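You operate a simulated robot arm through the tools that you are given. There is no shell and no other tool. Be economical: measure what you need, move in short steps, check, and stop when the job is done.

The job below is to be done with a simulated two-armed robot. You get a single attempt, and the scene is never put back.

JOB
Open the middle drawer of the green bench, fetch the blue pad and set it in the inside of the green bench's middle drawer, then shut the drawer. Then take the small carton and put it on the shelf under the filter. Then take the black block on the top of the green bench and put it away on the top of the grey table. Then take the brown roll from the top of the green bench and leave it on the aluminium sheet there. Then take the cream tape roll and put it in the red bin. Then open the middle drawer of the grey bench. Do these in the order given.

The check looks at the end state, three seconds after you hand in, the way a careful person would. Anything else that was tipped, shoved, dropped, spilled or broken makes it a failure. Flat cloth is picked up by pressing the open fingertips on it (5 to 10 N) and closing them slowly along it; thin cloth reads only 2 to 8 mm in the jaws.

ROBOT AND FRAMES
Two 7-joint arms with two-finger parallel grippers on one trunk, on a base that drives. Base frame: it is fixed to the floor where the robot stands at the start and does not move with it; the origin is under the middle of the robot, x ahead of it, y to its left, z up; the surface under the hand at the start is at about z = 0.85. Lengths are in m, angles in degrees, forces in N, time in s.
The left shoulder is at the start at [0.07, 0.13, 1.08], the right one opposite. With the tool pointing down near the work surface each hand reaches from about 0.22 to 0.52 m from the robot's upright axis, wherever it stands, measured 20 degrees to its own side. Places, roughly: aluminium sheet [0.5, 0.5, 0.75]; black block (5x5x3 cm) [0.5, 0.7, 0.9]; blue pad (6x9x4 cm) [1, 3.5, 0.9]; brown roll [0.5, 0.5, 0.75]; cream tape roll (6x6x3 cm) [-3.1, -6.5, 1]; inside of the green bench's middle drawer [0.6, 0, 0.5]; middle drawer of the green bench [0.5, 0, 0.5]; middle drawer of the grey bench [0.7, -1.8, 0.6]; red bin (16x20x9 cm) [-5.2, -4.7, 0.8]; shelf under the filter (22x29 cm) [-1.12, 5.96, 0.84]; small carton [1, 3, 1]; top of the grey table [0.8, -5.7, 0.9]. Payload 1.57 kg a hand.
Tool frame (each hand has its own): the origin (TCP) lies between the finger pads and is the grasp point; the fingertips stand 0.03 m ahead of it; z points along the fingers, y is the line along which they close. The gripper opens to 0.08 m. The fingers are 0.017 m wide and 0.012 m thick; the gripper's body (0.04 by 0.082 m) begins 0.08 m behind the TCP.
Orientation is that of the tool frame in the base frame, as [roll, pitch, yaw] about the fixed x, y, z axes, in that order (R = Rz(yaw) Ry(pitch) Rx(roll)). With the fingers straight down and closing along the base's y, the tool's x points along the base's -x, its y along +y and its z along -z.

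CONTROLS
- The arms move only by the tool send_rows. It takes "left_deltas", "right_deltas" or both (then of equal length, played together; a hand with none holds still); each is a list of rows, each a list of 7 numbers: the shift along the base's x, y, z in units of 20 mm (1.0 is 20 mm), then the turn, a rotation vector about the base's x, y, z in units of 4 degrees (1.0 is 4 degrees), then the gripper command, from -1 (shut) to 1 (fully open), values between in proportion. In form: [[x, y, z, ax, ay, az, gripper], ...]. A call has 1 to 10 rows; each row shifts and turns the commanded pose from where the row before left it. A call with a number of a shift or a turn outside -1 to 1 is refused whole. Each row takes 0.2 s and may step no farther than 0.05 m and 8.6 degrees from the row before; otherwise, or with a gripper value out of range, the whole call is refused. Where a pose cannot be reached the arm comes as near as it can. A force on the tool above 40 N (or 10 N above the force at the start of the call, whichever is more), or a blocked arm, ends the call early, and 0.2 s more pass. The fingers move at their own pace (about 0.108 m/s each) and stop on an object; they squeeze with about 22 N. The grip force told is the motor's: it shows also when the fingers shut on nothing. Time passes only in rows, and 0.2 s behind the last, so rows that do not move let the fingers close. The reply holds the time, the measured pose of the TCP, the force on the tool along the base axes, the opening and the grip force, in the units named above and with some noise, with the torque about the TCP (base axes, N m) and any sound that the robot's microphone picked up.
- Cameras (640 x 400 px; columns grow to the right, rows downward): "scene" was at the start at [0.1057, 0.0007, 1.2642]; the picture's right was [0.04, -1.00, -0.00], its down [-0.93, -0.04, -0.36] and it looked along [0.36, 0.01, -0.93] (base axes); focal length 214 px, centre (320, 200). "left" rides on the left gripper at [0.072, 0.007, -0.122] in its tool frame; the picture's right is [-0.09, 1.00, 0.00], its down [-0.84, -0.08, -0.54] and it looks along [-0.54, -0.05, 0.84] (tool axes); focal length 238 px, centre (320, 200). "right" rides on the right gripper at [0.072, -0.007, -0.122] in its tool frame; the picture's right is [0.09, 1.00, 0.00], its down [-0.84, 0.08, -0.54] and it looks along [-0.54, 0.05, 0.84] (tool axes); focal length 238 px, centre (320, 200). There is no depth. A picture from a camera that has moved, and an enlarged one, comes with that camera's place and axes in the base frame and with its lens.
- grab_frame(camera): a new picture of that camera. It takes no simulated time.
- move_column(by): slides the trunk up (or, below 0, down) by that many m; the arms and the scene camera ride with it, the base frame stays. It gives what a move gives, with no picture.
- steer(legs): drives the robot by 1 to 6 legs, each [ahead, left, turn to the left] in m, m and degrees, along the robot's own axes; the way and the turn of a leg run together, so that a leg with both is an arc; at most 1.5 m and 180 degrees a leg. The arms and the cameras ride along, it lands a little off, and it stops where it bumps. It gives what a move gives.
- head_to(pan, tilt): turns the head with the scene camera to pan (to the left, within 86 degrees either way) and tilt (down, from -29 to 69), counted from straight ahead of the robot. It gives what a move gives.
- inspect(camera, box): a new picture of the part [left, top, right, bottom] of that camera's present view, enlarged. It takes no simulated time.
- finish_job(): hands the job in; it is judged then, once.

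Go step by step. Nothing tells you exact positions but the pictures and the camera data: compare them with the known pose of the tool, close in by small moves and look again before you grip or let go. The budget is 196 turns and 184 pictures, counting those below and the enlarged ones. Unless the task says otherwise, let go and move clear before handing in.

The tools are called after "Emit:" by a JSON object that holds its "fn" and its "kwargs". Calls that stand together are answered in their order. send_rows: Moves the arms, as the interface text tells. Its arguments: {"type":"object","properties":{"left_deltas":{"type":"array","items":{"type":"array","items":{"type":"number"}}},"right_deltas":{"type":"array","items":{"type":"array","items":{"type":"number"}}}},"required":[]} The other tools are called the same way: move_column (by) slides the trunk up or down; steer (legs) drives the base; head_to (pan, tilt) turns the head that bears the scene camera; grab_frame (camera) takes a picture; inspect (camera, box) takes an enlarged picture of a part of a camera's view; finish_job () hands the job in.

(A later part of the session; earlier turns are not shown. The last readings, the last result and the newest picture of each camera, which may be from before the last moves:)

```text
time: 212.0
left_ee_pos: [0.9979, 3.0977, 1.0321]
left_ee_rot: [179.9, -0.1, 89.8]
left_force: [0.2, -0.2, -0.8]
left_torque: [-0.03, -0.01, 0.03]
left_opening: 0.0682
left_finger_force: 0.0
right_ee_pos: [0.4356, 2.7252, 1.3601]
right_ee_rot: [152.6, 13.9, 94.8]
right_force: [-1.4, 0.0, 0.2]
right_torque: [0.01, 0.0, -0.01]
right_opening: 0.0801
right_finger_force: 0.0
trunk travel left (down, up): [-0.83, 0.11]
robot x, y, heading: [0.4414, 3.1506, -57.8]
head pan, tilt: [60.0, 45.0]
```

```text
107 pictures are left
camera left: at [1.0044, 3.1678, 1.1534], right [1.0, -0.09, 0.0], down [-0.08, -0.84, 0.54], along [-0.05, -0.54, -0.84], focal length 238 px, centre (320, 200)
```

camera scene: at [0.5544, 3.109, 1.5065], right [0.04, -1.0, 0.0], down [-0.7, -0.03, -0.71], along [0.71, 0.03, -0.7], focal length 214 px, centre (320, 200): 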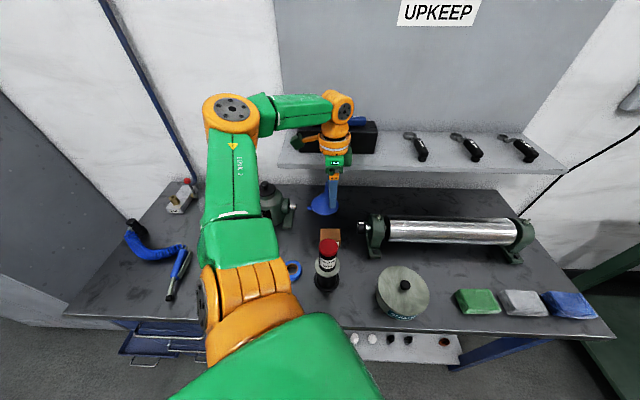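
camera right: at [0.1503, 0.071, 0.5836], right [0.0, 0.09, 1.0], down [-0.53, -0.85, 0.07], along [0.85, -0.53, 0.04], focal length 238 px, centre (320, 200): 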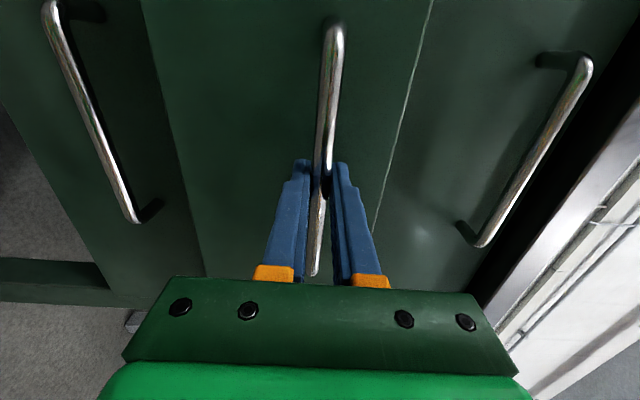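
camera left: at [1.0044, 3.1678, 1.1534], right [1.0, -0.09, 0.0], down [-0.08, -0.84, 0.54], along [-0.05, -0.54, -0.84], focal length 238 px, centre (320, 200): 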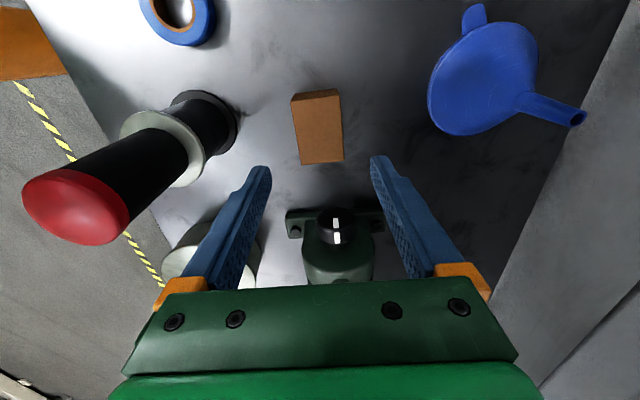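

Emit:
{"fn": "move_column", "kwargs": {"by": -0.095}}

Emit:
{"fn": "grab_frame", "kwargs": {"camera": "left"}}

Emit:
{"fn": "grab_frame", "kwargs": {"camera": "scene"}}

```text
time: 213.2
left_ee_pos: [0.9972, 3.0975, 0.9379]
left_ee_rot: [179.9, 0.0, 89.9]
left_force: [0.2, 0.7, 0.5]
left_torque: [0.0, 0.01, 0.0]
left_opening: 0.0682
left_finger_force: 0.0
right_ee_pos: [0.4348, 2.7264, 1.2636]
right_ee_rot: [152.6, 13.9, 94.9]
right_force: [-0.7, 0.3, 1.0]
right_torque: [0.04, 0.0, 0.01]
right_opening: 0.0799
right_finger_force: 0.1
trunk travel left (down, up): [-0.735, 0.205]
robot x, y, heading: [0.4422, 3.1488, -57.9]
head pan, tilt: [60.0, 45.0]
```

```text
106 pictures are left
camera left: at [1.0043, 3.1678, 1.0584], right [1.0, -0.09, 0.0], down [-0.08, -0.84, 0.54], along [-0.05, -0.54, -0.84], focal length 238 px, centre (320, 200)
```

left: 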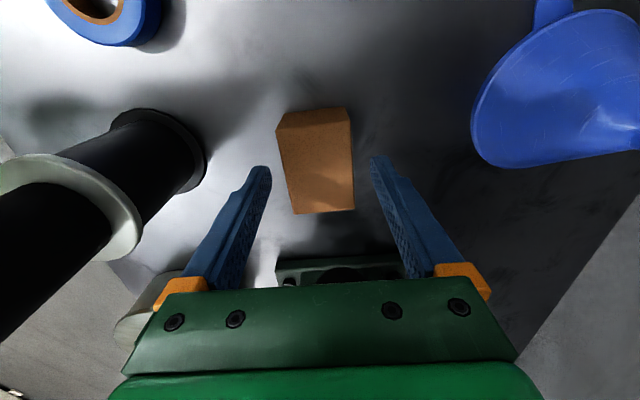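

```text
105 pictures are left
camera scene: at [0.5485, 3.1089, 1.311], right [0.04, -1.0, 0.0], down [-0.71, -0.03, -0.71], along [0.71, 0.03, -0.71], focal length 214 px, centre (320, 200)
```

scene: 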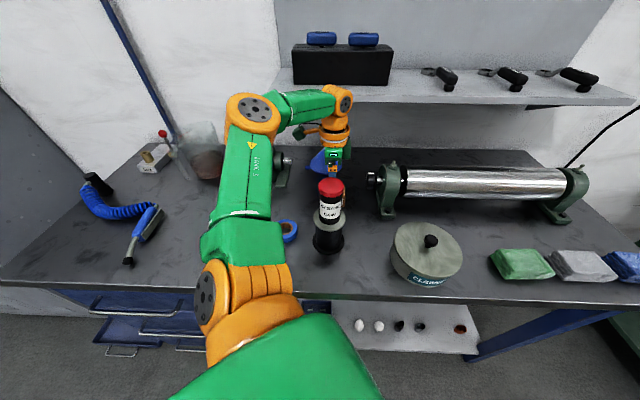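

I worry about the elbow over the green jack; zoom to check.

Emit:
{"fn": "inspect", "kwargs": {"camera": "scene", "box": [180, 70, 372, 190]}}

```text
3.33 times, centred on (276, 130) of scene
camera zoom: at [0.5485, 3.1089, 1.311], right [0.04, -1.0, 0.0], down [-0.71, -0.03, -0.71], along [0.71, 0.03, -0.71], focal length 715 px, centre (467, 433)
```

zoom: 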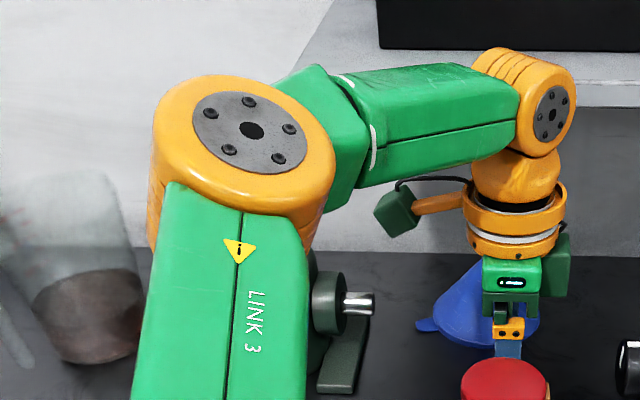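

The elbow is in front of and above the jack. Lowering the last 4 cm.

Emit:
{"fn": "move_column", "kwargs": {"by": -0.04}}

Emit:
{"fn": "grab_frame", "kwargs": {"camera": "left"}}

```text
time: 214.1
left_ee_pos: [0.9977, 3.0974, 0.8973]
left_ee_rot: [179.8, 0.0, 89.8]
left_force: [0.4, -1.1, -0.4]
left_torque: [0.01, 0.0, -0.02]
left_opening: 0.0678
left_finger_force: 0.1
right_ee_pos: [0.4349, 2.7268, 1.224]
right_ee_rot: [152.6, 13.9, 94.9]
right_force: [-0.3, 0.0, -0.5]
right_torque: [-0.03, 0.0, 0.0]
right_opening: 0.0802
right_finger_force: 0.0
trunk travel left (down, up): [-0.695, 0.245]
robot x, y, heading: [0.4394, 3.1507, -57.8]
head pan, tilt: [60.0, 45.0]
```

```text
103 pictures are left
camera left: at [1.0043, 3.1679, 1.0184], right [1.0, -0.1, 0.0], down [-0.08, -0.84, 0.54], along [-0.05, -0.54, -0.84], focal length 238 px, centre (320, 200)
```

left: 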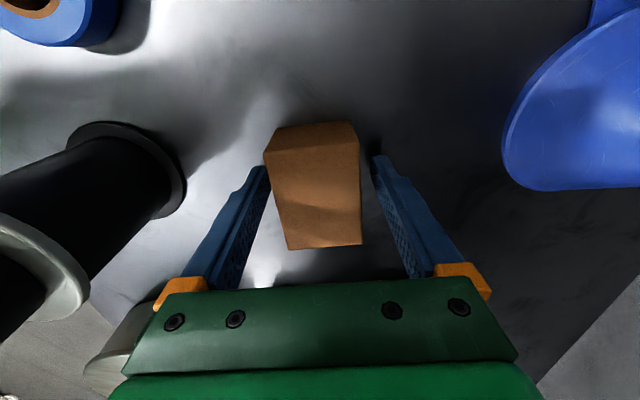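

Fingers straddle the carton. Close and lift gently.

Emit:
{"fn": "send_rows", "kwargs": {"left_deltas": [[0, 0, 0, 0, 0, 0, 0.2], [0, 0, 0, 0, 0, 0, -1], [0, 0, 0, 0, 0, 0, -1], [0, 0, 0, 0, 0, 0, -1]]}}

Emit:
{"fn": "move_column", "kwargs": {"by": 0.04}}

Emit:
{"fn": "grab_frame", "kwargs": {"camera": "left"}}

```text
time: 215.1
left_ee_pos: [0.9969, 3.097, 0.8978]
left_ee_rot: [179.9, 0.1, 89.8]
left_force: [-0.1, -0.1, 1.8]
left_torque: [-0.04, 0.05, 0.04]
left_opening: 0.0498
left_finger_force: 22.2
right_ee_pos: [0.4355, 2.7261, 1.2246]
right_ee_rot: [152.4, 13.9, 94.9]
right_force: [0.4, 0.5, -0.5]
right_torque: [-0.03, -0.01, 0.02]
right_opening: 0.0802
right_finger_force: 0.0
trunk travel left (down, up): [-0.695, 0.245]
robot x, y, heading: [0.4422, 3.1487, -57.9]
head pan, tilt: [60.0, 45.0]
```

```text
time: 215.9
left_ee_pos: [0.998, 3.097, 0.9371]
left_ee_rot: [-180.0, 0.1, 89.9]
left_force: [-0.6, 0.2, -1.8]
left_torque: [0.03, 0.01, 0.03]
left_opening: 0.0498
left_finger_force: 22.0
right_ee_pos: [0.4379, 2.7253, 1.2638]
right_ee_rot: [152.6, 13.9, 94.9]
right_force: [0.4, 0.2, 0.8]
right_torque: [0.01, 0.0, -0.02]
right_opening: 0.08
right_finger_force: 0.0
trunk travel left (down, up): [-0.735, 0.205]
robot x, y, heading: [0.4398, 3.1486, -57.7]
head pan, tilt: [60.0, 45.0]
```

```text
102 pictures are left
camera left: at [1.005, 3.1676, 1.0581], right [1.0, -0.09, 0.0], down [-0.08, -0.84, 0.54], along [-0.05, -0.54, -0.84], focal length 238 px, centre (320, 200)
```

left: 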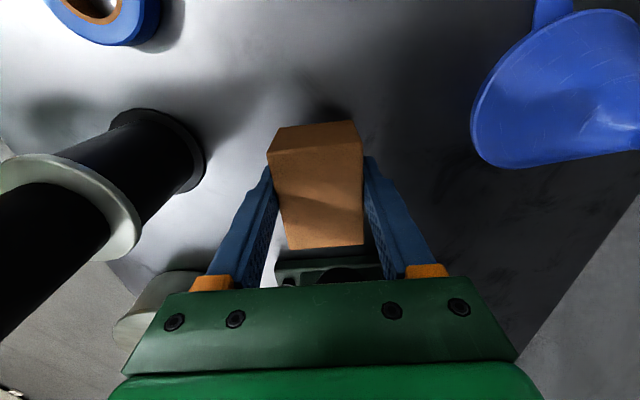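

Carton is held. I raise it clear, back away from the bench and drive to the shelf on the far wall.

Emit:
{"fn": "move_column", "kwargs": {"by": 0.19}}

Emit:
{"fn": "steer", "kwargs": {"legs": [[-0.25, -0.4, 0], [-0.27, -0.43, 0], [0, 0, 148], [1.3, 0.2, 0]]}}

Emit:
{"fn": "head_to", "kwargs": {"pan": 0, "tilt": 25}}

Emit:
{"fn": "grab_frame", "kwargs": {"camera": "scene"}}

Emit:
{"fn": "grab_frame", "kwargs": {"camera": "left"}}

```text
time: 218.0
left_ee_pos: [0.9985, 3.097, 1.1273]
left_ee_rot: [-180.0, -0.1, 89.8]
left_force: [0.6, 0.8, -0.4]
left_torque: [0.03, -0.02, 0.01]
left_opening: 0.0499
left_finger_force: 22.5
right_ee_pos: [0.4362, 2.727, 1.4539]
right_ee_rot: [152.5, 13.9, 94.9]
right_force: [0.6, 0.1, 0.0]
right_torque: [-0.04, -0.02, 0.01]
right_opening: 0.08
right_finger_force: 0.0
trunk travel left (down, up): [-0.925, 0.015]
robot x, y, heading: [0.4399, 3.149, -57.7]
head pan, tilt: [60.0, 45.0]
```

```text
time: 235.6
left_ee_pos: [-1.2404, 4.7299, 1.1274]
left_ee_rot: [179.8, 0.0, -120.1]
left_force: [0.4, 0.9, -0.9]
left_torque: [0.03, 0.0, -0.02]
left_opening: 0.0496
left_finger_force: 21.8
right_ee_pos: [-0.569, 4.7705, 1.4549]
right_ee_rot: [152.6, 13.8, -115.1]
right_force: [0.1, 0.4, 0.0]
right_torque: [0.05, 0.01, 0.0]
right_opening: 0.0801
right_finger_force: 0.1
trunk travel left (down, up): [-0.925, 0.015]
robot x, y, heading: [-0.7827, 4.4064, 92.4]
head pan, tilt: [60.0, 45.0]
```

```text
time: 236.9
left_ee_pos: [-1.2401, 4.7298, 1.1271]
left_ee_rot: [-180.0, 0.0, -120.1]
left_force: [0.0, 0.2, -1.2]
left_torque: [-0.02, 0.01, 0.01]
left_opening: 0.0498
left_finger_force: 22.1
right_ee_pos: [-0.5686, 4.7715, 1.4542]
right_ee_rot: [152.7, 13.9, -114.9]
right_force: [1.2, 0.0, -0.2]
right_torque: [0.02, 0.01, -0.03]
right_opening: 0.0801
right_finger_force: 0.0
trunk travel left (down, up): [-0.925, 0.015]
robot x, y, heading: [-0.7846, 4.4044, 92.3]
head pan, tilt: [0.0, 25.0]
```

```text
101 pictures are left
camera scene: at [-0.7903, 4.5481, 1.5316], right [1.0, 0.04, 0.0], down [0.02, -0.42, -0.91], along [-0.04, 0.91, -0.42], focal length 214 px, centre (320, 200)
```

scene: 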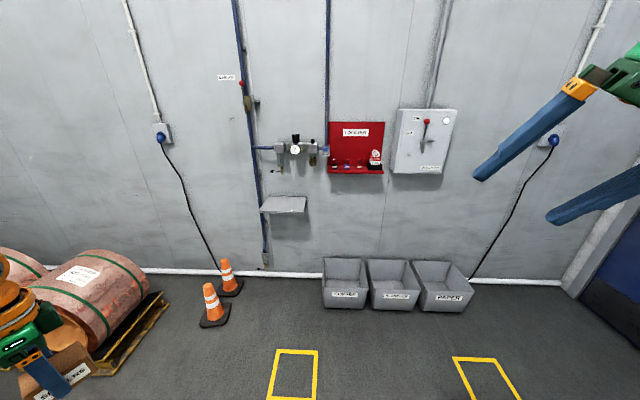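

```text
100 pictures are left
camera left: at [-1.2819, 4.6705, 1.2482], right [-0.82, 0.58, 0.0], down [0.49, 0.69, 0.54], along [0.31, 0.44, -0.84], focal length 238 px, centre (320, 200)
```

left: 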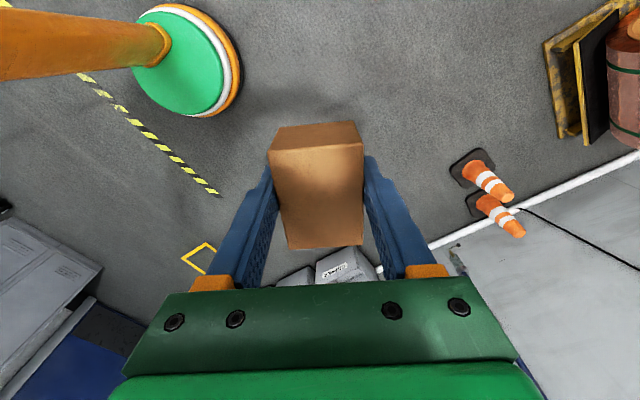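

The shelf is under the filter at ≈[-1.11, 5.96, 0.84]. I bring the hand in front of the robot, square to the wall, and drive up.

Emit:
{"fn": "send_rows", "kwargs": {"left_deltas": [[1, 0.3, 0, 0, 0, 0.6, -1], [1, 0.3, 0, 0, 0, 0.6, -1], [1, 0.3, 0, 0, 0, 0.6, -1], [1, 0.3, 0, 0, 0, 0.6, -1], [1, 0.3, 0, 0, 0, 0.6, -1], [1, 0.3, 0, 0, 0, 0.6, -1], [1, 0.3, 0, 0, 0, 0.6, -1], [1, 0.3, 0, 0, 0, 0.6, -1], [1, 0.3, 0, 0, 0, 0.6, -1], [1, 0.3, 0, 0, 0, 0.6, -1]]}}

Emit:
{"fn": "send_rows", "kwargs": {"left_deltas": [[1, 0.3, 0, 0, 0, 0.5, -1], [1, 0.3, 0, 0, 0, 0.5, -1]]}}

Emit:
{"fn": "steer", "kwargs": {"legs": [[0.8, 0.12, -2.3]]}}

Emit:
{"fn": "head_to", "kwargs": {"pan": 15, "tilt": 40}}

Emit:
{"fn": "grab_frame", "kwargs": {"camera": "scene"}}

Emit:
{"fn": "grab_frame", "kwargs": {"camera": "left"}}

```text
time: 239.1
left_ee_pos: [-1.0379, 4.7921, 1.1275]
left_ee_rot: [179.9, 0.0, -96.0]
left_force: [0.7, -0.7, -2.0]
left_torque: [-0.05, -0.01, 0.0]
left_opening: 0.0499
left_finger_force: 21.8
right_ee_pos: [-0.5665, 4.7714, 1.454]
right_ee_rot: [152.6, 13.8, -115.2]
right_force: [0.1, -0.1, 0.2]
right_torque: [0.02, 0.04, -0.01]
right_opening: 0.0801
right_finger_force: 0.0
trunk travel left (down, up): [-0.925, 0.015]
robot x, y, heading: [-0.7809, 4.4075, 92.3]
head pan, tilt: [0.0, 25.0]
```

```text
time: 239.7
left_ee_pos: [-0.9979, 4.8049, 1.1287]
left_ee_rot: [179.9, 0.0, -92.1]
left_force: [-0.1, 0.1, -1.7]
left_torque: [-0.03, 0.03, -0.01]
left_opening: 0.0499
left_finger_force: 22.0
right_ee_pos: [-0.567, 4.7727, 1.4546]
right_ee_rot: [152.5, 13.8, -115.1]
right_force: [-0.4, -0.5, -0.1]
right_torque: [-0.01, 0.0, 0.03]
right_opening: 0.0799
right_finger_force: 0.1
trunk travel left (down, up): [-0.925, 0.015]
robot x, y, heading: [-0.7844, 4.4061, 92.2]
head pan, tilt: [0.0, 25.0]
```

```text
time: 244.0
left_ee_pos: [-1.1102, 5.6114, 1.1286]
left_ee_rot: [179.9, 0.2, -95.0]
left_force: [0.7, 0.0, -1.5]
left_torque: [0.0, -0.01, 0.01]
left_opening: 0.0495
left_finger_force: 22.1
right_ee_pos: [-0.6814, 5.5577, 1.4556]
right_ee_rot: [152.5, 14.1, -117.9]
right_force: [-0.4, -0.5, -0.7]
right_torque: [0.0, -0.01, -0.01]
right_opening: 0.0802
right_finger_force: 0.0
trunk travel left (down, up): [-0.925, 0.015]
robot x, y, heading: [-0.9134, 5.2066, 89.6]
head pan, tilt: [0.0, 25.0]
```

```text
time: 244.8
left_ee_pos: [-1.1108, 5.6114, 1.128]
left_ee_rot: [179.9, 0.0, -94.9]
left_force: [0.0, 0.0, -1.1]
left_torque: [-0.01, -0.01, 0.02]
left_opening: 0.0495
left_finger_force: 21.6
right_ee_pos: [-0.6801, 5.5587, 1.4534]
right_ee_rot: [152.6, 13.9, -118.0]
right_force: [0.0, -0.3, -0.3]
right_torque: [0.03, 0.03, -0.04]
right_opening: 0.0802
right_finger_force: 0.1
trunk travel left (down, up): [-0.925, 0.015]
robot x, y, heading: [-0.9139, 5.2062, 89.6]
head pan, tilt: [15.0, 40.0]
```

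```text
99 pictures are left
camera scene: at [-0.9354, 5.337, 1.5083], right [0.97, 0.25, 0.0], down [0.16, -0.62, -0.77], along [-0.19, 0.74, -0.64], focal length 214 px, centre (320, 200)
```

scene: 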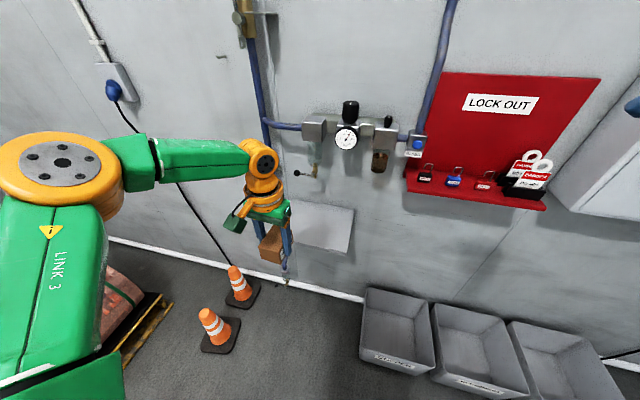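

```text
98 pictures are left
camera left: at [-1.1232, 5.54, 1.2492], right [-0.98, 0.18, 0.0], down [0.15, 0.83, 0.54], along [0.1, 0.53, -0.84], focal length 238 px, centre (320, 200)
```

left: 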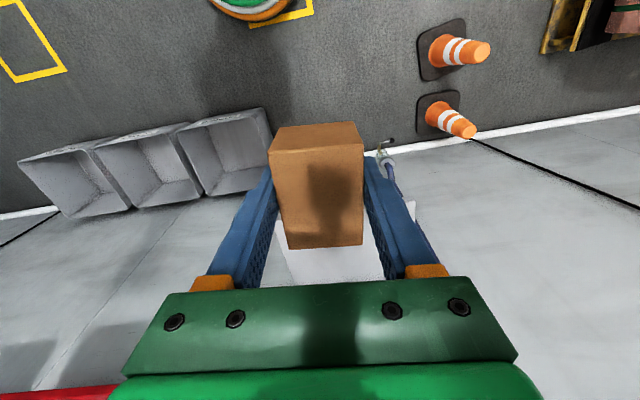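

Shelf measured: y 5.84–6.07, x −1.25…−0.96. I lower the carton to just above shelf height, draw the right hand back a little, and drive in.

Emit:
{"fn": "send_rows", "kwargs": {"right_deltas": [[0, -1, 0.5, 0, 0, 0, 1], [0, -1, 0.5, 0, 0, 0, 1], [0, -1, 0.5, 0, 0, 0, 1], [0, -1, 0.5, 0, 0, 0, 1]]}}

Emit:
{"fn": "move_column", "kwargs": {"by": -0.19}}

Emit:
{"fn": "steer", "kwargs": {"legs": [[0.2, -0.05, 0.3]]}}

Emit:
{"fn": "grab_frame", "kwargs": {"camera": "scene"}}

Emit:
{"fn": "grab_frame", "kwargs": {"camera": "left"}}

```text
time: 245.8
left_ee_pos: [-1.1109, 5.6134, 1.1279]
left_ee_rot: [180.0, -0.1, -95.0]
left_force: [-0.4, 0.1, -1.0]
left_torque: [0.0, 0.01, -0.02]
left_opening: 0.0499
left_finger_force: 22.2
right_ee_pos: [-0.6809, 5.5295, 1.4647]
right_ee_rot: [152.5, 13.9, -117.9]
right_force: [-0.5, -0.3, 0.6]
right_torque: [-0.05, -0.04, -0.04]
right_opening: 0.0801
right_finger_force: 0.1
right hand out of reach, approached as far as the arm can: row 2, 3, 4
trunk travel left (down, up): [-0.925, 0.015]
robot x, y, heading: [-0.9157, 5.2097, 89.7]
head pan, tilt: [15.0, 40.0]
```

```text
time: 247.9
left_ee_pos: [-1.1111, 5.6118, 0.9374]
left_ee_rot: [179.9, 0.0, -95.0]
left_force: [-0.2, 0.3, -1.5]
left_torque: [-0.03, 0.02, 0.03]
left_opening: 0.0498
left_finger_force: 22.0
right_ee_pos: [-0.6807, 5.5286, 1.2753]
right_ee_rot: [152.6, 13.9, -117.9]
right_force: [-0.5, 0.3, 0.7]
right_torque: [-0.02, 0.0, 0.01]
right_opening: 0.0798
right_finger_force: 0.0
trunk travel left (down, up): [-0.735, 0.205]
robot x, y, heading: [-0.911, 5.2047, 89.6]
head pan, tilt: [15.0, 40.0]
```

```text
time: 249.5
left_ee_pos: [-1.0615, 5.8048, 0.9384]
left_ee_rot: [180.0, 0.0, -94.7]
left_force: [-0.1, -0.2, -1.5]
left_torque: [0.0, 0.04, 0.02]
left_opening: 0.0496
left_finger_force: 22.4
right_ee_pos: [-0.6327, 5.7231, 1.2768]
right_ee_rot: [152.5, 14.0, -117.6]
right_force: [0.7, -0.5, -0.2]
right_torque: [0.02, 0.04, 0.03]
right_opening: 0.08
right_finger_force: 0.1
trunk travel left (down, up): [-0.735, 0.205]
robot x, y, heading: [-0.8636, 5.402, 89.8]
head pan, tilt: [15.0, 40.0]
```

```text
97 pictures are left
camera scene: at [-0.8849, 5.5302, 1.3185], right [0.97, 0.26, 0.0], down [0.17, -0.62, -0.77], along [-0.2, 0.74, -0.64], focal length 214 px, centre (320, 200)
```

scene: 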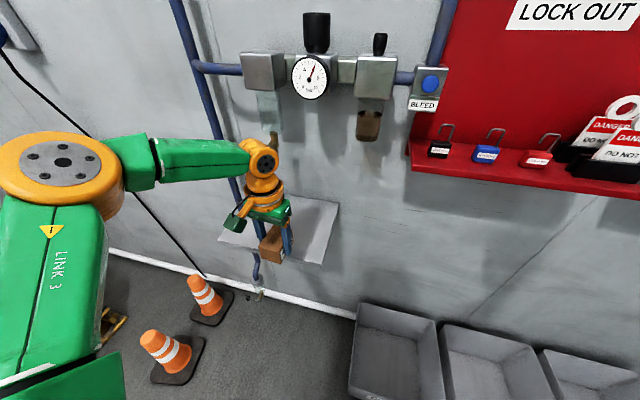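

```text
96 pictures are left
camera left: at [-1.0735, 5.7328, 1.0597], right [-0.98, 0.17, 0.0], down [0.15, 0.83, 0.54], along [0.09, 0.54, -0.84], focal length 238 px, centre (320, 200)
```

left: 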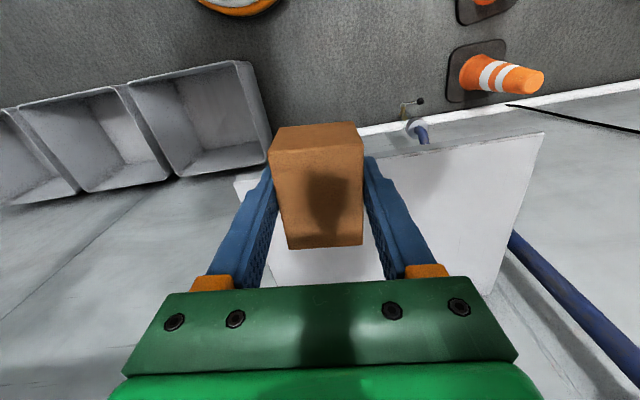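

Emit:
{"fn": "steer", "kwargs": {"legs": [[0.095, 0, 0]]}}

Emit:
{"fn": "move_column", "kwargs": {"by": -0.045}}

Emit:
{"fn": "grab_frame", "kwargs": {"camera": "scene"}}

Emit:
{"fn": "grab_frame", "kwargs": {"camera": "left"}}

```text
time: 250.6
left_ee_pos: [-1.0592, 5.9005, 0.9404]
left_ee_rot: [179.9, 0.2, -94.7]
left_force: [0.2, -0.9, -1.7]
left_torque: [0.03, 0.01, 0.01]
left_opening: 0.0497
left_finger_force: 21.9
right_ee_pos: [-0.6302, 5.8166, 1.2773]
right_ee_rot: [152.5, 14.0, -117.7]
right_force: [0.0, 0.3, 0.0]
right_torque: [0.04, -0.05, -0.03]
right_opening: 0.0801
right_finger_force: 0.0
trunk travel left (down, up): [-0.735, 0.205]
robot x, y, heading: [-0.8617, 5.4948, 89.7]
head pan, tilt: [15.0, 40.0]
```

```text
time: 251.5
left_ee_pos: [-1.0601, 5.9037, 0.8933]
left_ee_rot: [179.9, 0.0, -94.8]
left_force: [-0.1, -0.8, -1.7]
left_torque: [0.02, -0.03, 0.03]
left_opening: 0.0496
left_finger_force: 21.5
right_ee_pos: [-0.6304, 5.8202, 1.2308]
right_ee_rot: [152.6, 13.9, -117.8]
right_force: [0.1, -0.5, -0.1]
right_torque: [0.0, -0.01, -0.02]
right_opening: 0.08
right_finger_force: 0.0
trunk travel left (down, up): [-0.69, 0.25]
robot x, y, heading: [-0.8645, 5.4922, 89.8]
head pan, tilt: [15.0, 40.0]
```

```text
95 pictures are left
camera scene: at [-0.8837, 5.6286, 1.2732], right [0.97, 0.25, 0.0], down [0.16, -0.62, -0.77], along [-0.2, 0.74, -0.64], focal length 214 px, centre (320, 200)
```

scene: 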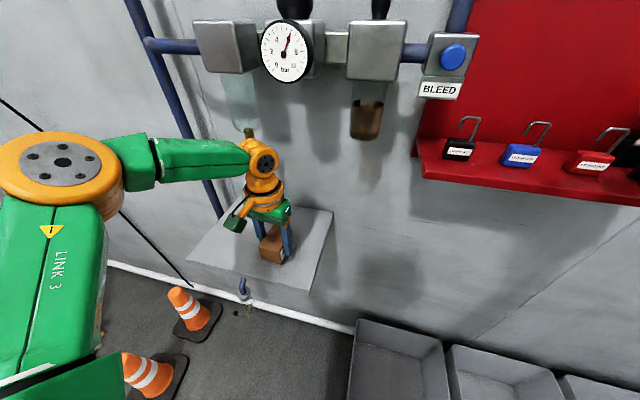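

```text
94 pictures are left
camera left: at [-1.0723, 5.8307, 1.014], right [-0.98, 0.17, 0.0], down [0.15, 0.83, 0.54], along [0.09, 0.53, -0.84], focal length 238 px, centre (320, 200)
```

left: 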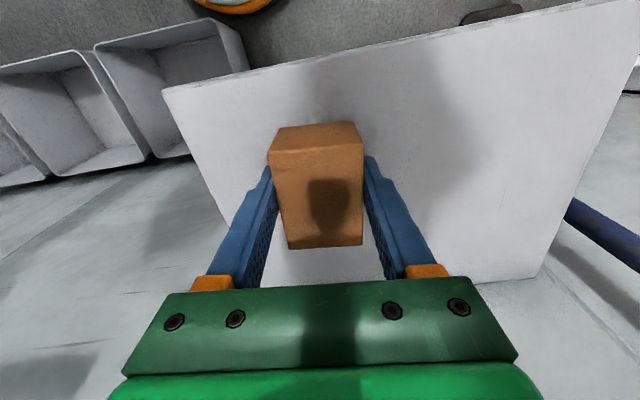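

Over the shelf. Final lowering to contact.

Emit:
{"fn": "send_rows", "kwargs": {"left_deltas": [[0, 0, -0.35, 0, 0, 0, -1], [0, 0, -0.2, 0, 0, 0, -1], [0, 0, -0.15, 0, 0, 0, -1], [0, 0, -0.1, 0, 0, 0, -1], [0, 0, 0, 0, 0, 0, -1]]}}

Emit:
{"fn": "inspect", "kwargs": {"camera": "scene", "box": [180, 180, 372, 300]}}

```text
time: 252.7
left_ee_pos: [-1.0599, 5.9024, 0.8773]
left_ee_rot: [180.0, 0.0, -94.8]
left_force: [-1.1, 1.2, 2.1]
left_torque: [0.09, -0.09, 0.05]
left_opening: 0.0497
left_finger_force: 22.0
right_ee_pos: [-0.6302, 5.8204, 1.2301]
right_ee_rot: [152.5, 13.8, -117.7]
right_force: [0.3, 0.3, 0.3]
right_torque: [-0.01, 0.02, 0.0]
right_opening: 0.0801
right_finger_force: 0.0
trunk travel left (down, up): [-0.69, 0.25]
robot x, y, heading: [-0.8611, 5.4956, 89.8]
head pan, tilt: [15.0, 40.0]
```

```text
3.33 times, centred on (276, 240) of scene
camera zoom: at [-0.8836, 5.6277, 1.2734], right [0.97, 0.25, 0.0], down [0.16, -0.62, -0.77], along [-0.2, 0.74, -0.64], focal length 715 px, centre (467, 67)
```

zoom: 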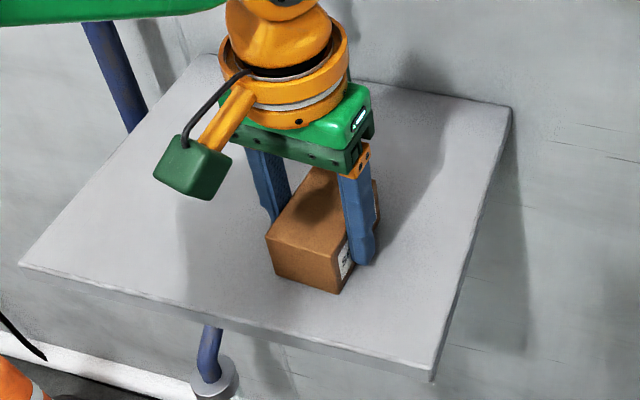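

Contact made. Release, rise 6 cm, and back out.

Emit:
{"fn": "send_rows", "kwargs": {"left_deltas": [[0, 0, 0, 0, 0, 0, 0], [0, 0, 0, 0, 0, 0, 1], [0, 0, 0, 0, 0, 0, 1]]}}

Emit:
{"fn": "move_column", "kwargs": {"by": 0.07}}

Emit:
{"fn": "steer", "kwargs": {"legs": [[-0.35, 0, 0]]}}

Emit:
{"fn": "grab_frame", "kwargs": {"camera": "scene"}}

```text
time: 253.5
left_ee_pos: [-1.06, 5.9018, 0.877]
left_ee_rot: [179.9, -0.1, -94.8]
left_force: [0.1, 0.5, 0.7]
left_torque: [0.04, 0.02, 0.04]
left_opening: 0.08
left_finger_force: 0.1
right_ee_pos: [-0.6302, 5.8208, 1.2303]
right_ee_rot: [152.5, 13.9, -117.8]
right_force: [-0.2, 0.5, 0.2]
right_torque: [0.0, 0.01, 0.02]
right_opening: 0.0803
right_finger_force: 0.0
trunk travel left (down, up): [-0.69, 0.25]
robot x, y, heading: [-0.8638, 5.4982, 89.6]
head pan, tilt: [15.0, 40.0]
```

```text
time: 254.6
left_ee_pos: [-1.0607, 5.9025, 0.9462]
left_ee_rot: [179.9, 0.0, -94.8]
left_force: [0.6, 0.0, -0.2]
left_torque: [-0.01, -0.02, -0.02]
left_opening: 0.08
left_finger_force: 0.0
right_ee_pos: [-0.6286, 5.8202, 1.3006]
right_ee_rot: [152.5, 13.9, -117.6]
right_force: [0.0, 0.1, -0.1]
right_torque: [0.0, -0.03, 0.02]
right_opening: 0.0798
right_finger_force: 0.1
trunk travel left (down, up): [-0.76, 0.18]
robot x, y, heading: [-0.8622, 5.4976, 89.9]
head pan, tilt: [15.0, 40.0]
```

```text
time: 256.9
left_ee_pos: [-1.0613, 5.549, 0.9472]
left_ee_rot: [179.9, -0.1, -94.5]
left_force: [-0.4, 0.8, -1.1]
left_torque: [0.01, -0.01, -0.04]
left_opening: 0.0799
left_finger_force: 0.1
right_ee_pos: [-0.6319, 5.4696, 1.3013]
right_ee_rot: [152.6, 13.8, -117.5]
right_force: [0.5, 0.0, 0.5]
right_torque: [-0.03, 0.02, 0.0]
right_opening: 0.08
right_finger_force: 0.1
trunk travel left (down, up): [-0.76, 0.18]
robot x, y, heading: [-0.8604, 5.1434, 89.9]
head pan, tilt: [15.0, 40.0]
```

```text
92 pictures are left
camera scene: at [-0.8848, 5.2754, 1.3431], right [0.97, 0.26, 0.0], down [0.17, -0.62, -0.77], along [-0.2, 0.74, -0.64], focal length 214 px, centre (320, 200)
```

scene: 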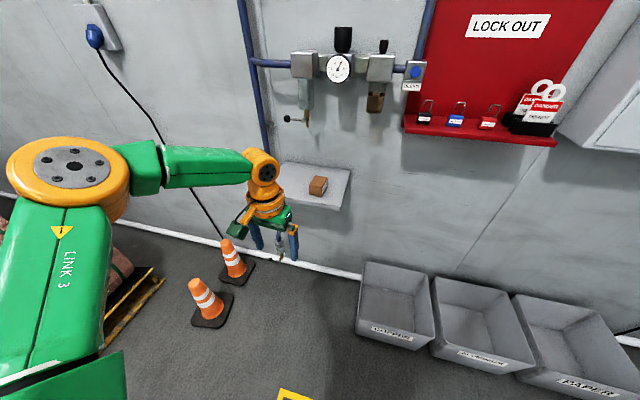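

Carton is on the shelf. Next the black block: drive back to the green bench.

Emit:
{"fn": "move_column", "kwargs": {"by": 0.12}}

Emit:
{"fn": "steer", "kwargs": {"legs": [[-1.5, 0, 0], [-1.5, 0, 0], [-1.0, 0, 0], [0, 0, -90], [0.35, -0.65, 0]]}}

Emit:
{"fn": "head_to", "kwargs": {"pan": 10, "tilt": 35}}

Emit:
{"fn": "grab_frame", "kwargs": {"camera": "scene"}}

```text
time: 258.4
left_ee_pos: [-1.0612, 5.5476, 1.0689]
left_ee_rot: [179.9, 0.0, -94.5]
left_force: [-0.9, 0.5, 0.6]
left_torque: [-0.03, 0.0, 0.0]
left_opening: 0.0801
left_finger_force: 0.0
right_ee_pos: [-0.631, 5.4671, 1.4207]
right_ee_rot: [152.5, 13.9, -117.5]
right_force: [-0.2, 0.1, 0.0]
right_torque: [0.0, -0.02, -0.01]
right_opening: 0.0798
right_finger_force: 0.0
trunk travel left (down, up): [-0.88, 0.06]
robot x, y, heading: [-0.8639, 5.1407, 89.8]
head pan, tilt: [15.0, 40.0]
```

```text
time: 284.9
left_ee_pos: [-0.0015, 0.7779, 1.0672]
left_ee_rot: [180.0, -0.1, 179.3]
left_force: [0.6, 0.7, 0.6]
left_torque: [-0.04, -0.01, -0.03]
left_opening: 0.0799
left_finger_force: 0.0
right_ee_pos: [-0.0527, 0.343, 1.4227]
right_ee_rot: [152.6, 14.1, 156.1]
right_force: [-0.4, -0.6, -1.2]
right_torque: [-0.01, -0.01, -0.02]
right_opening: 0.0799
right_finger_force: 0.0
trunk travel left (down, up): [-0.88, 0.06]
robot x, y, heading: [-0.3924, 0.5487, 3.8]
head pan, tilt: [15.0, 40.0]
```

```text
time: 285.5
left_ee_pos: [0.0001, 0.7761, 1.0664]
left_ee_rot: [-180.0, -0.1, 179.2]
left_force: [-0.7, 0.4, 0.0]
left_torque: [0.0, -0.02, 0.0]
left_opening: 0.0799
left_finger_force: 0.0
right_ee_pos: [-0.0533, 0.3429, 1.4209]
right_ee_rot: [152.5, 13.9, 156.1]
right_force: [0.2, -0.2, 0.4]
right_torque: [-0.03, 0.01, 0.01]
right_opening: 0.08
right_finger_force: 0.1
trunk travel left (down, up): [-0.88, 0.06]
robot x, y, heading: [-0.3901, 0.5521, 3.6]
head pan, tilt: [10.0, 35.0]
```

```text
91 pictures are left
camera scene: at [-0.2555, 0.5742, 1.4708], right [0.24, -0.97, 0.0], down [-0.56, -0.14, -0.82], along [0.8, 0.19, -0.57], focal length 214 px, centre (320, 200)
```

scene: 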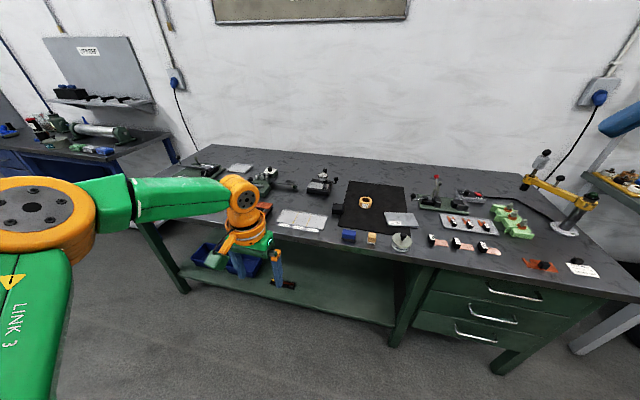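

Emit:
{"fn": "inspect", "kwargs": {"camera": "scene", "box": [272, 160, 432, 260]}}

```text
4.00 times, centred on (352, 210) of scene
camera zoom: at [-0.2555, 0.5742, 1.4708], right [0.24, -0.97, 0.0], down [-0.56, -0.14, -0.82], along [0.8, 0.19, -0.57], focal length 858 px, centre (192, 160)
```

zoom: 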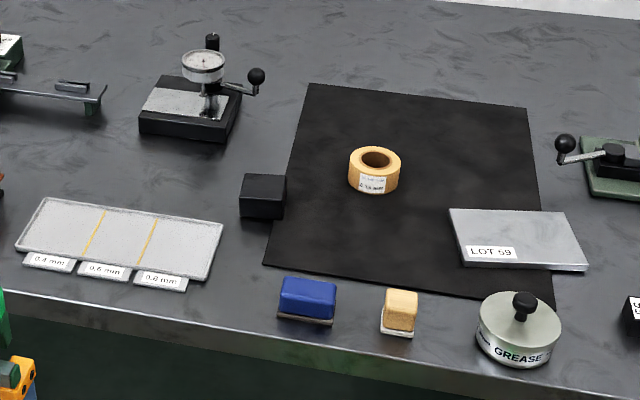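

Block at ≈[0.534, 0.678] (yaw ≈ +7.6°), roll at ≈[0.608, 0.555], sheet at ≈[0.53, 0.40]. I drive in and align above the block.

Emit:
{"fn": "steer", "kwargs": {"legs": [[0.47, -0.09, -3.6]]}}

Emit:
{"fn": "send_rows", "kwargs": {"left_deltas": [[0.5, 0, 0, 0, 0, 0.7, 1], [0.5, 0, 0, 0, 0, 0.7, 1], [0.5, 0, 0, 0, 0, 0.7, 1], [0, 0, 0, 0, 0, 0.7, 1]]}}

Emit:
{"fn": "grab_frame", "kwargs": {"camera": "left"}}

Emit:
{"fn": "grab_frame", "kwargs": {"camera": "scene"}}

```text
time: 288.4
left_ee_pos: [0.4792, 0.6811, 1.0668]
left_ee_rot: [180.0, 0.1, 175.9]
left_force: [0.2, 0.2, -0.3]
left_torque: [-0.01, 0.01, -0.03]
left_opening: 0.0799
left_finger_force: 0.0
right_ee_pos: [0.4028, 0.2507, 1.422]
right_ee_rot: [152.6, 14.0, 152.8]
right_force: [0.4, -0.5, 0.0]
right_torque: [-0.01, 0.01, 0.01]
right_opening: 0.0798
right_finger_force: 0.1
trunk travel left (down, up): [-0.88, 0.06]
robot x, y, heading: [0.0812, 0.4799, 0.5]
head pan, tilt: [10.0, 35.0]
```

```text
time: 289.4
left_ee_pos: [0.5115, 0.6836, 1.0671]
left_ee_rot: [-179.9, 0.2, -172.8]
left_force: [-0.4, -0.1, 0.1]
left_torque: [0.0, -0.02, 0.01]
left_opening: 0.0801
left_finger_force: 0.1
right_ee_pos: [0.4041, 0.2515, 1.4208]
right_ee_rot: [152.6, 13.9, 152.9]
right_force: [-0.5, 0.4, 0.3]
right_torque: [0.0, -0.03, 0.02]
right_opening: 0.0802
right_finger_force: 0.1
trunk travel left (down, up): [-0.88, 0.06]
robot x, y, heading: [0.0766, 0.479, 0.5]
head pan, tilt: [10.0, 35.0]
```

```text
89 pictures are left
camera left: at [0.4386, 0.6787, 1.1887], right [-0.03, 1.0, 0.0], down [0.84, 0.03, 0.54], along [0.54, 0.02, -0.84], focal length 238 px, centre (320, 200)
```

left: 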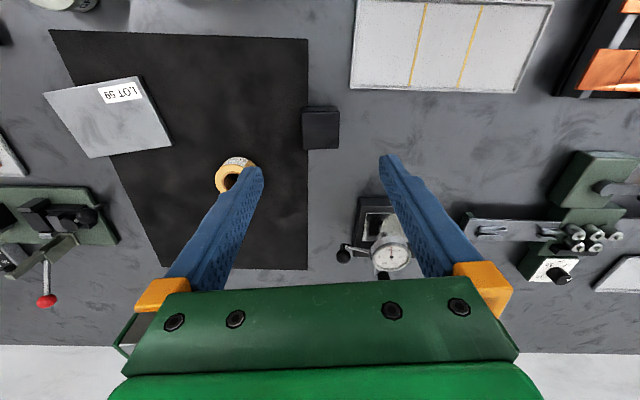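

```text
88 pictures are left
camera scene: at [0.2153, 0.4936, 1.4708], right [0.18, -0.98, 0.0], down [-0.56, -0.1, -0.82], along [0.81, 0.15, -0.57], focal length 214 px, centre (320, 200)
```

scene: 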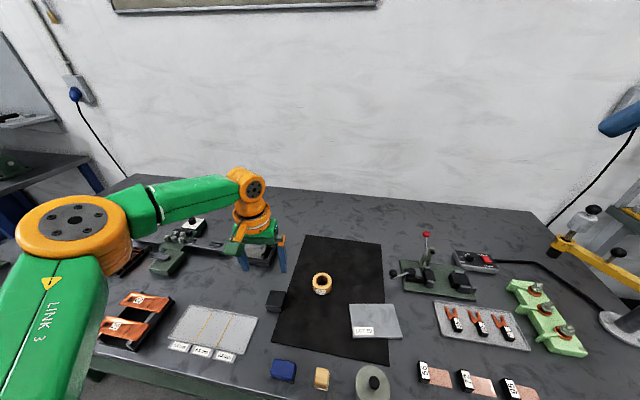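

Emit:
{"fn": "send_rows", "kwargs": {"left_deltas": [[0.4, -0.05, 0, 0, 0, 0, 1], [0.4, -0.05, 0, 0, 0, 0, 1]]}}

Emit:
{"fn": "move_column", "kwargs": {"by": -0.12}}

Emit:
{"fn": "grab_frame", "kwargs": {"camera": "left"}}

```text
time: 290.0
left_ee_pos: [0.5129, 0.6863, 1.069]
left_ee_rot: [179.9, 0.0, -172.9]
left_force: [-0.5, -0.1, 0.7]
left_torque: [-0.01, 0.02, -0.03]
left_opening: 0.0797
left_finger_force: 0.1
left hand out of reach, approached as far as the arm can: row 1, 2
right_ee_pos: [0.404, 0.2512, 1.4209]
right_ee_rot: [152.5, 13.9, 152.8]
right_force: [-0.8, -0.5, 0.9]
right_torque: [0.0, 0.01, -0.01]
right_opening: 0.0801
right_finger_force: 0.0
trunk travel left (down, up): [-0.88, 0.06]
robot x, y, heading: [0.0787, 0.4797, 0.5]
head pan, tilt: [10.0, 35.0]
```

```text
time: 291.5
left_ee_pos: [0.5125, 0.6869, 0.9499]
left_ee_rot: [-180.0, 0.1, -173.0]
left_force: [-0.7, 0.1, -0.1]
left_torque: [-0.02, 0.02, 0.0]
left_opening: 0.0799
left_finger_force: 0.1
right_ee_pos: [0.4045, 0.2517, 1.3012]
right_ee_rot: [152.5, 13.8, 152.9]
right_force: [0.5, -0.6, -1.0]
right_torque: [-0.01, 0.01, -0.01]
right_opening: 0.0798
right_finger_force: 0.0
trunk travel left (down, up): [-0.76, 0.18]
robot x, y, heading: [0.0806, 0.4808, 0.7]
head pan, tilt: [10.0, 35.0]
```

```text
87 pictures are left
camera left: at [0.4401, 0.683, 1.0709], right [-0.03, 1.0, 0.0], down [0.84, 0.03, 0.54], along [0.54, 0.02, -0.84], focal length 238 px, centre (320, 200)
```

left: 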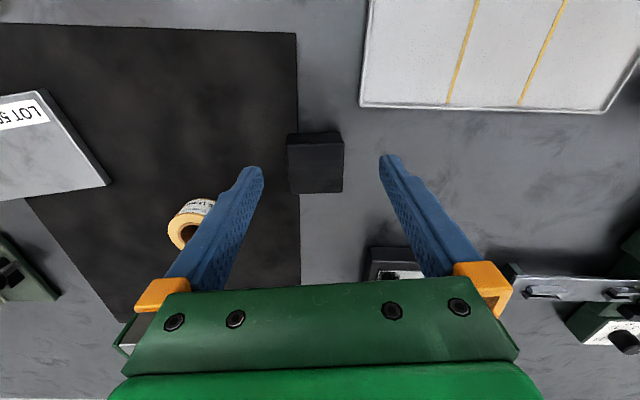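

Emit:
{"fn": "steer", "kwargs": {"legs": [[0.017, -0.005, 0]]}}

Emit:
{"fn": "move_column", "kwargs": {"by": -0.035}}

Emit:
{"fn": "grab_frame", "kwargs": {"camera": "left"}}

```text
time: 292.2
left_ee_pos: [0.5267, 0.6808, 0.951]
left_ee_rot: [-179.9, 0.3, -172.8]
left_force: [0.0, -0.1, 0.3]
left_torque: [0.02, -0.03, 0.01]
left_opening: 0.0801
left_finger_force: 0.1
right_ee_pos: [0.4181, 0.2474, 1.3028]
right_ee_rot: [152.5, 14.1, 152.9]
right_force: [-0.4, 0.1, 0.1]
right_torque: [-0.01, -0.03, -0.03]
right_opening: 0.0799
right_finger_force: 0.0
trunk travel left (down, up): [-0.76, 0.18]
robot x, y, heading: [0.0925, 0.4745, 0.5]
head pan, tilt: [10.0, 35.0]
```

```text
time: 293.0
left_ee_pos: [0.5286, 0.6806, 0.9148]
left_ee_rot: [180.0, 0.1, -172.9]
left_force: [-0.4, 0.0, 0.0]
left_torque: [-0.02, -0.02, -0.05]
left_opening: 0.0801
left_finger_force: 0.0
right_ee_pos: [0.4207, 0.2455, 1.265]
right_ee_rot: [152.5, 13.8, 152.9]
right_force: [-0.1, 0.3, -0.1]
right_torque: [-0.02, -0.02, 0.01]
right_opening: 0.0801
right_finger_force: 0.0
trunk travel left (down, up): [-0.725, 0.215]
robot x, y, heading: [0.0955, 0.473, 0.2]
head pan, tilt: [10.0, 35.0]
```

```text
86 pictures are left
camera left: at [0.4571, 0.6782, 1.0358], right [-0.03, 1.0, 0.0], down [0.84, 0.03, 0.54], along [0.54, 0.02, -0.84], focal length 238 px, centre (320, 200)
```

left: 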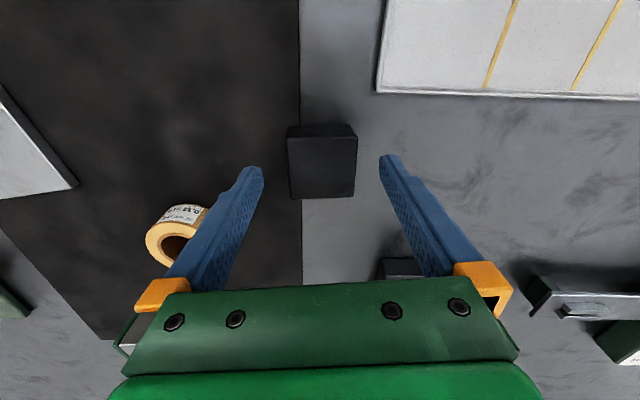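

Emit:
{"fn": "move_column", "kwargs": {"by": -0.02}}

Emit:
{"fn": "send_rows", "kwargs": {"left_deltas": [[0, 0, 0, 0, 0, 0, 0.3], [0, 0, 0, 0, 0, 0, -1], [0, 0, 0, 0, 0, 0, -1], [0, 0, 0, 0, 0, 0, -1]]}}

Emit:
{"fn": "move_column", "kwargs": {"by": 0.05}}

Emit:
{"fn": "grab_frame", "kwargs": {"camera": "left"}}

```text
time: 293.7
left_ee_pos: [0.529, 0.682, 0.8941]
left_ee_rot: [-180.0, 0.1, -172.9]
left_force: [0.6, -0.2, -0.2]
left_torque: [0.01, 0.03, 0.02]
left_opening: 0.0801
left_finger_force: 0.1
right_ee_pos: [0.4211, 0.2449, 1.247]
right_ee_rot: [152.5, 13.9, 152.9]
right_force: [1.2, 0.3, -0.1]
right_torque: [0.01, -0.02, 0.0]
right_opening: 0.08
right_finger_force: 0.2
trunk travel left (down, up): [-0.705, 0.235]
robot x, y, heading: [0.0962, 0.4757, 0.3]
head pan, tilt: [10.0, 35.0]
```

```text
time: 294.7
left_ee_pos: [0.529, 0.6806, 0.8944]
left_ee_rot: [-180.0, 0.2, -173.0]
left_force: [0.9, -2.5, -0.1]
left_torque: [-0.18, -0.19, -0.09]
left_opening: 0.0498
left_finger_force: 22.1
right_ee_pos: [0.4203, 0.2447, 1.2466]
right_ee_rot: [152.5, 14.0, 152.9]
right_force: [-0.1, 0.4, -0.4]
right_torque: [0.02, -0.04, -0.01]
right_opening: 0.0801
right_finger_force: 0.1
trunk travel left (down, up): [-0.705, 0.235]
robot x, y, heading: [0.0959, 0.474, 0.3]
head pan, tilt: [10.0, 35.0]
```

```text
time: 295.6
left_ee_pos: [0.5308, 0.6819, 0.9437]
left_ee_rot: [180.0, 0.0, -172.8]
left_force: [0.1, 0.2, -5.3]
left_torque: [-0.03, 0.01, -0.01]
left_opening: 0.0501
left_finger_force: 22.1
right_ee_pos: [0.4246, 0.2461, 1.2949]
right_ee_rot: [152.5, 13.9, 152.9]
right_force: [0.6, -0.5, 0.2]
right_torque: [0.01, -0.02, 0.02]
right_opening: 0.0798
right_finger_force: 0.0
trunk travel left (down, up): [-0.755, 0.185]
robot x, y, heading: [0.094, 0.4741, 0.5]
head pan, tilt: [10.0, 35.0]
```

```text
85 pictures are left
camera left: at [0.4586, 0.679, 1.0651], right [-0.03, 1.0, 0.0], down [0.84, 0.03, 0.54], along [0.54, 0.02, -0.84], focal length 238 px, centre (320, 200)
```

left: 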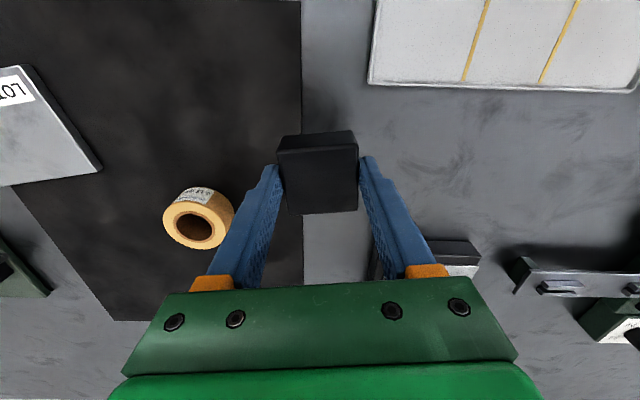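

Block held. I raise, back off, turn towards −y and look down the lane to the grey table.

Emit:
{"fn": "move_column", "kwargs": {"by": 0.12}}

Emit:
{"fn": "steer", "kwargs": {"legs": [[-0.75, 0, 0], [0, 0, -90], [1.2, 0, 0]]}}

Emit:
{"fn": "head_to", "kwargs": {"pan": 0, "tilt": 20}}

Emit:
{"fn": "grab_frame", "kwargs": {"camera": "scene"}}

```text
time: 297.1
left_ee_pos: [0.5294, 0.6817, 1.0641]
left_ee_rot: [-180.0, 0.0, -172.9]
left_force: [-1.0, 0.2, -5.8]
left_torque: [0.0, 0.01, -0.01]
left_opening: 0.0498
left_finger_force: 22.0
right_ee_pos: [0.4229, 0.246, 1.416]
right_ee_rot: [152.6, 13.8, 152.9]
right_force: [0.2, 0.3, 0.4]
right_torque: [-0.02, 0.02, 0.04]
right_opening: 0.08
right_finger_force: 0.1
trunk travel left (down, up): [-0.875, 0.065]
robot x, y, heading: [0.0956, 0.4703, 0.2]
head pan, tilt: [10.0, 35.0]
```

```text
time: 310.7
left_ee_pos: [-0.4732, -1.1674, 1.0644]
left_ee_rot: [180.0, -0.1, 95.6]
left_force: [0.0, 0.7, -5.3]
left_torque: [-0.01, -0.01, 0.03]
left_opening: 0.0498
left_finger_force: 22.0
right_ee_pos: [-0.9056, -1.0487, 1.416]
right_ee_rot: [152.6, 13.9, 61.6]
right_force: [-0.4, -1.0, 0.4]
right_torque: [0.02, 0.01, -0.01]
right_opening: 0.0797
right_finger_force: 0.1
trunk travel left (down, up): [-0.875, 0.065]
robot x, y, heading: [-0.6704, -0.7304, -91.2]
head pan, tilt: [10.0, 35.0]
```

```text
time: 311.5
left_ee_pos: [-0.474, -1.168, 1.0634]
left_ee_rot: [180.0, 0.0, 95.6]
left_force: [-0.8, -0.1, -5.9]
left_torque: [-0.01, 0.02, 0.01]
left_opening: 0.0499
left_finger_force: 21.8
right_ee_pos: [-0.907, -1.0507, 1.416]
right_ee_rot: [152.6, 14.0, 61.6]
right_force: [-0.8, -0.4, -0.7]
right_torque: [0.01, -0.01, -0.01]
right_opening: 0.08
right_finger_force: 0.1
trunk travel left (down, up): [-0.875, 0.065]
robot x, y, heading: [-0.6678, -0.7315, -91.0]
head pan, tilt: [0.0, 20.0]
```

```text
84 pictures are left
camera scene: at [-0.6727, -0.8749, 1.4895], right [-1.0, 0.02, 0.0], down [0.01, 0.34, -0.94], along [-0.02, -0.94, -0.34], focal length 214 px, centre (320, 200)
```

scene: 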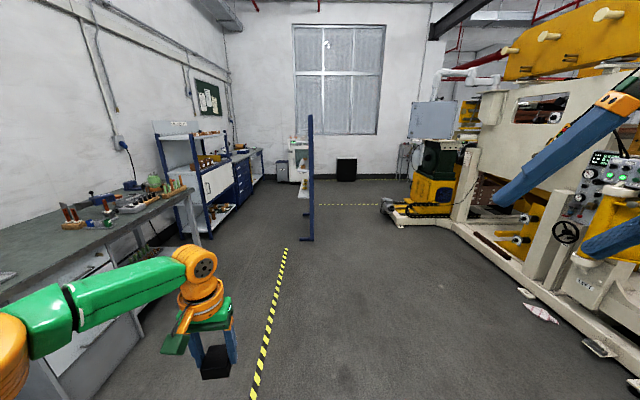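

There is an edge-on rack at x≈−0.55 from y≈−3.4. I take the lane between it and the benches.

Emit:
{"fn": "steer", "kwargs": {"legs": [[1.2, 0.55, 1]]}}

Emit:
{"fn": "grab_frame", "kwargs": {"camera": "scene"}}

```text
time: 318.1
left_ee_pos: [0.084, -2.367, 1.064]
left_ee_rot: [-179.9, 0.0, 97.2]
left_force: [0.7, 0.1, -5.6]
left_torque: [0.01, 0.03, -0.07]
left_opening: 0.0499
left_finger_force: 21.5
right_ee_pos: [-0.3533, -2.2597, 1.4155]
right_ee_rot: [152.6, 13.9, 63.0]
right_force: [-0.3, -0.5, 0.0]
right_torque: [-0.01, -0.02, -0.01]
right_opening: 0.0801
right_finger_force: 0.0
trunk travel left (down, up): [-0.875, 0.065]
robot x, y, heading: [-0.1217, -1.9325, -89.5]
head pan, tilt: [0.0, 20.0]
```

```text
83 pictures are left
camera scene: at [-0.1231, -2.0785, 1.4896], right [-1.0, -0.01, 0.0], down [0.0, 0.34, -0.94], along [0.01, -0.94, -0.34], focal length 214 px, centre (320, 200)
```

scene: 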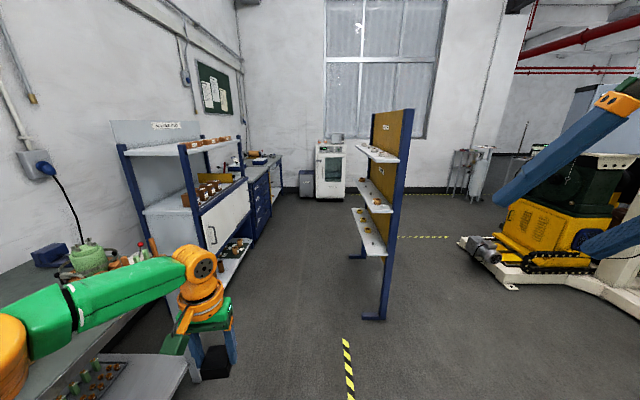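

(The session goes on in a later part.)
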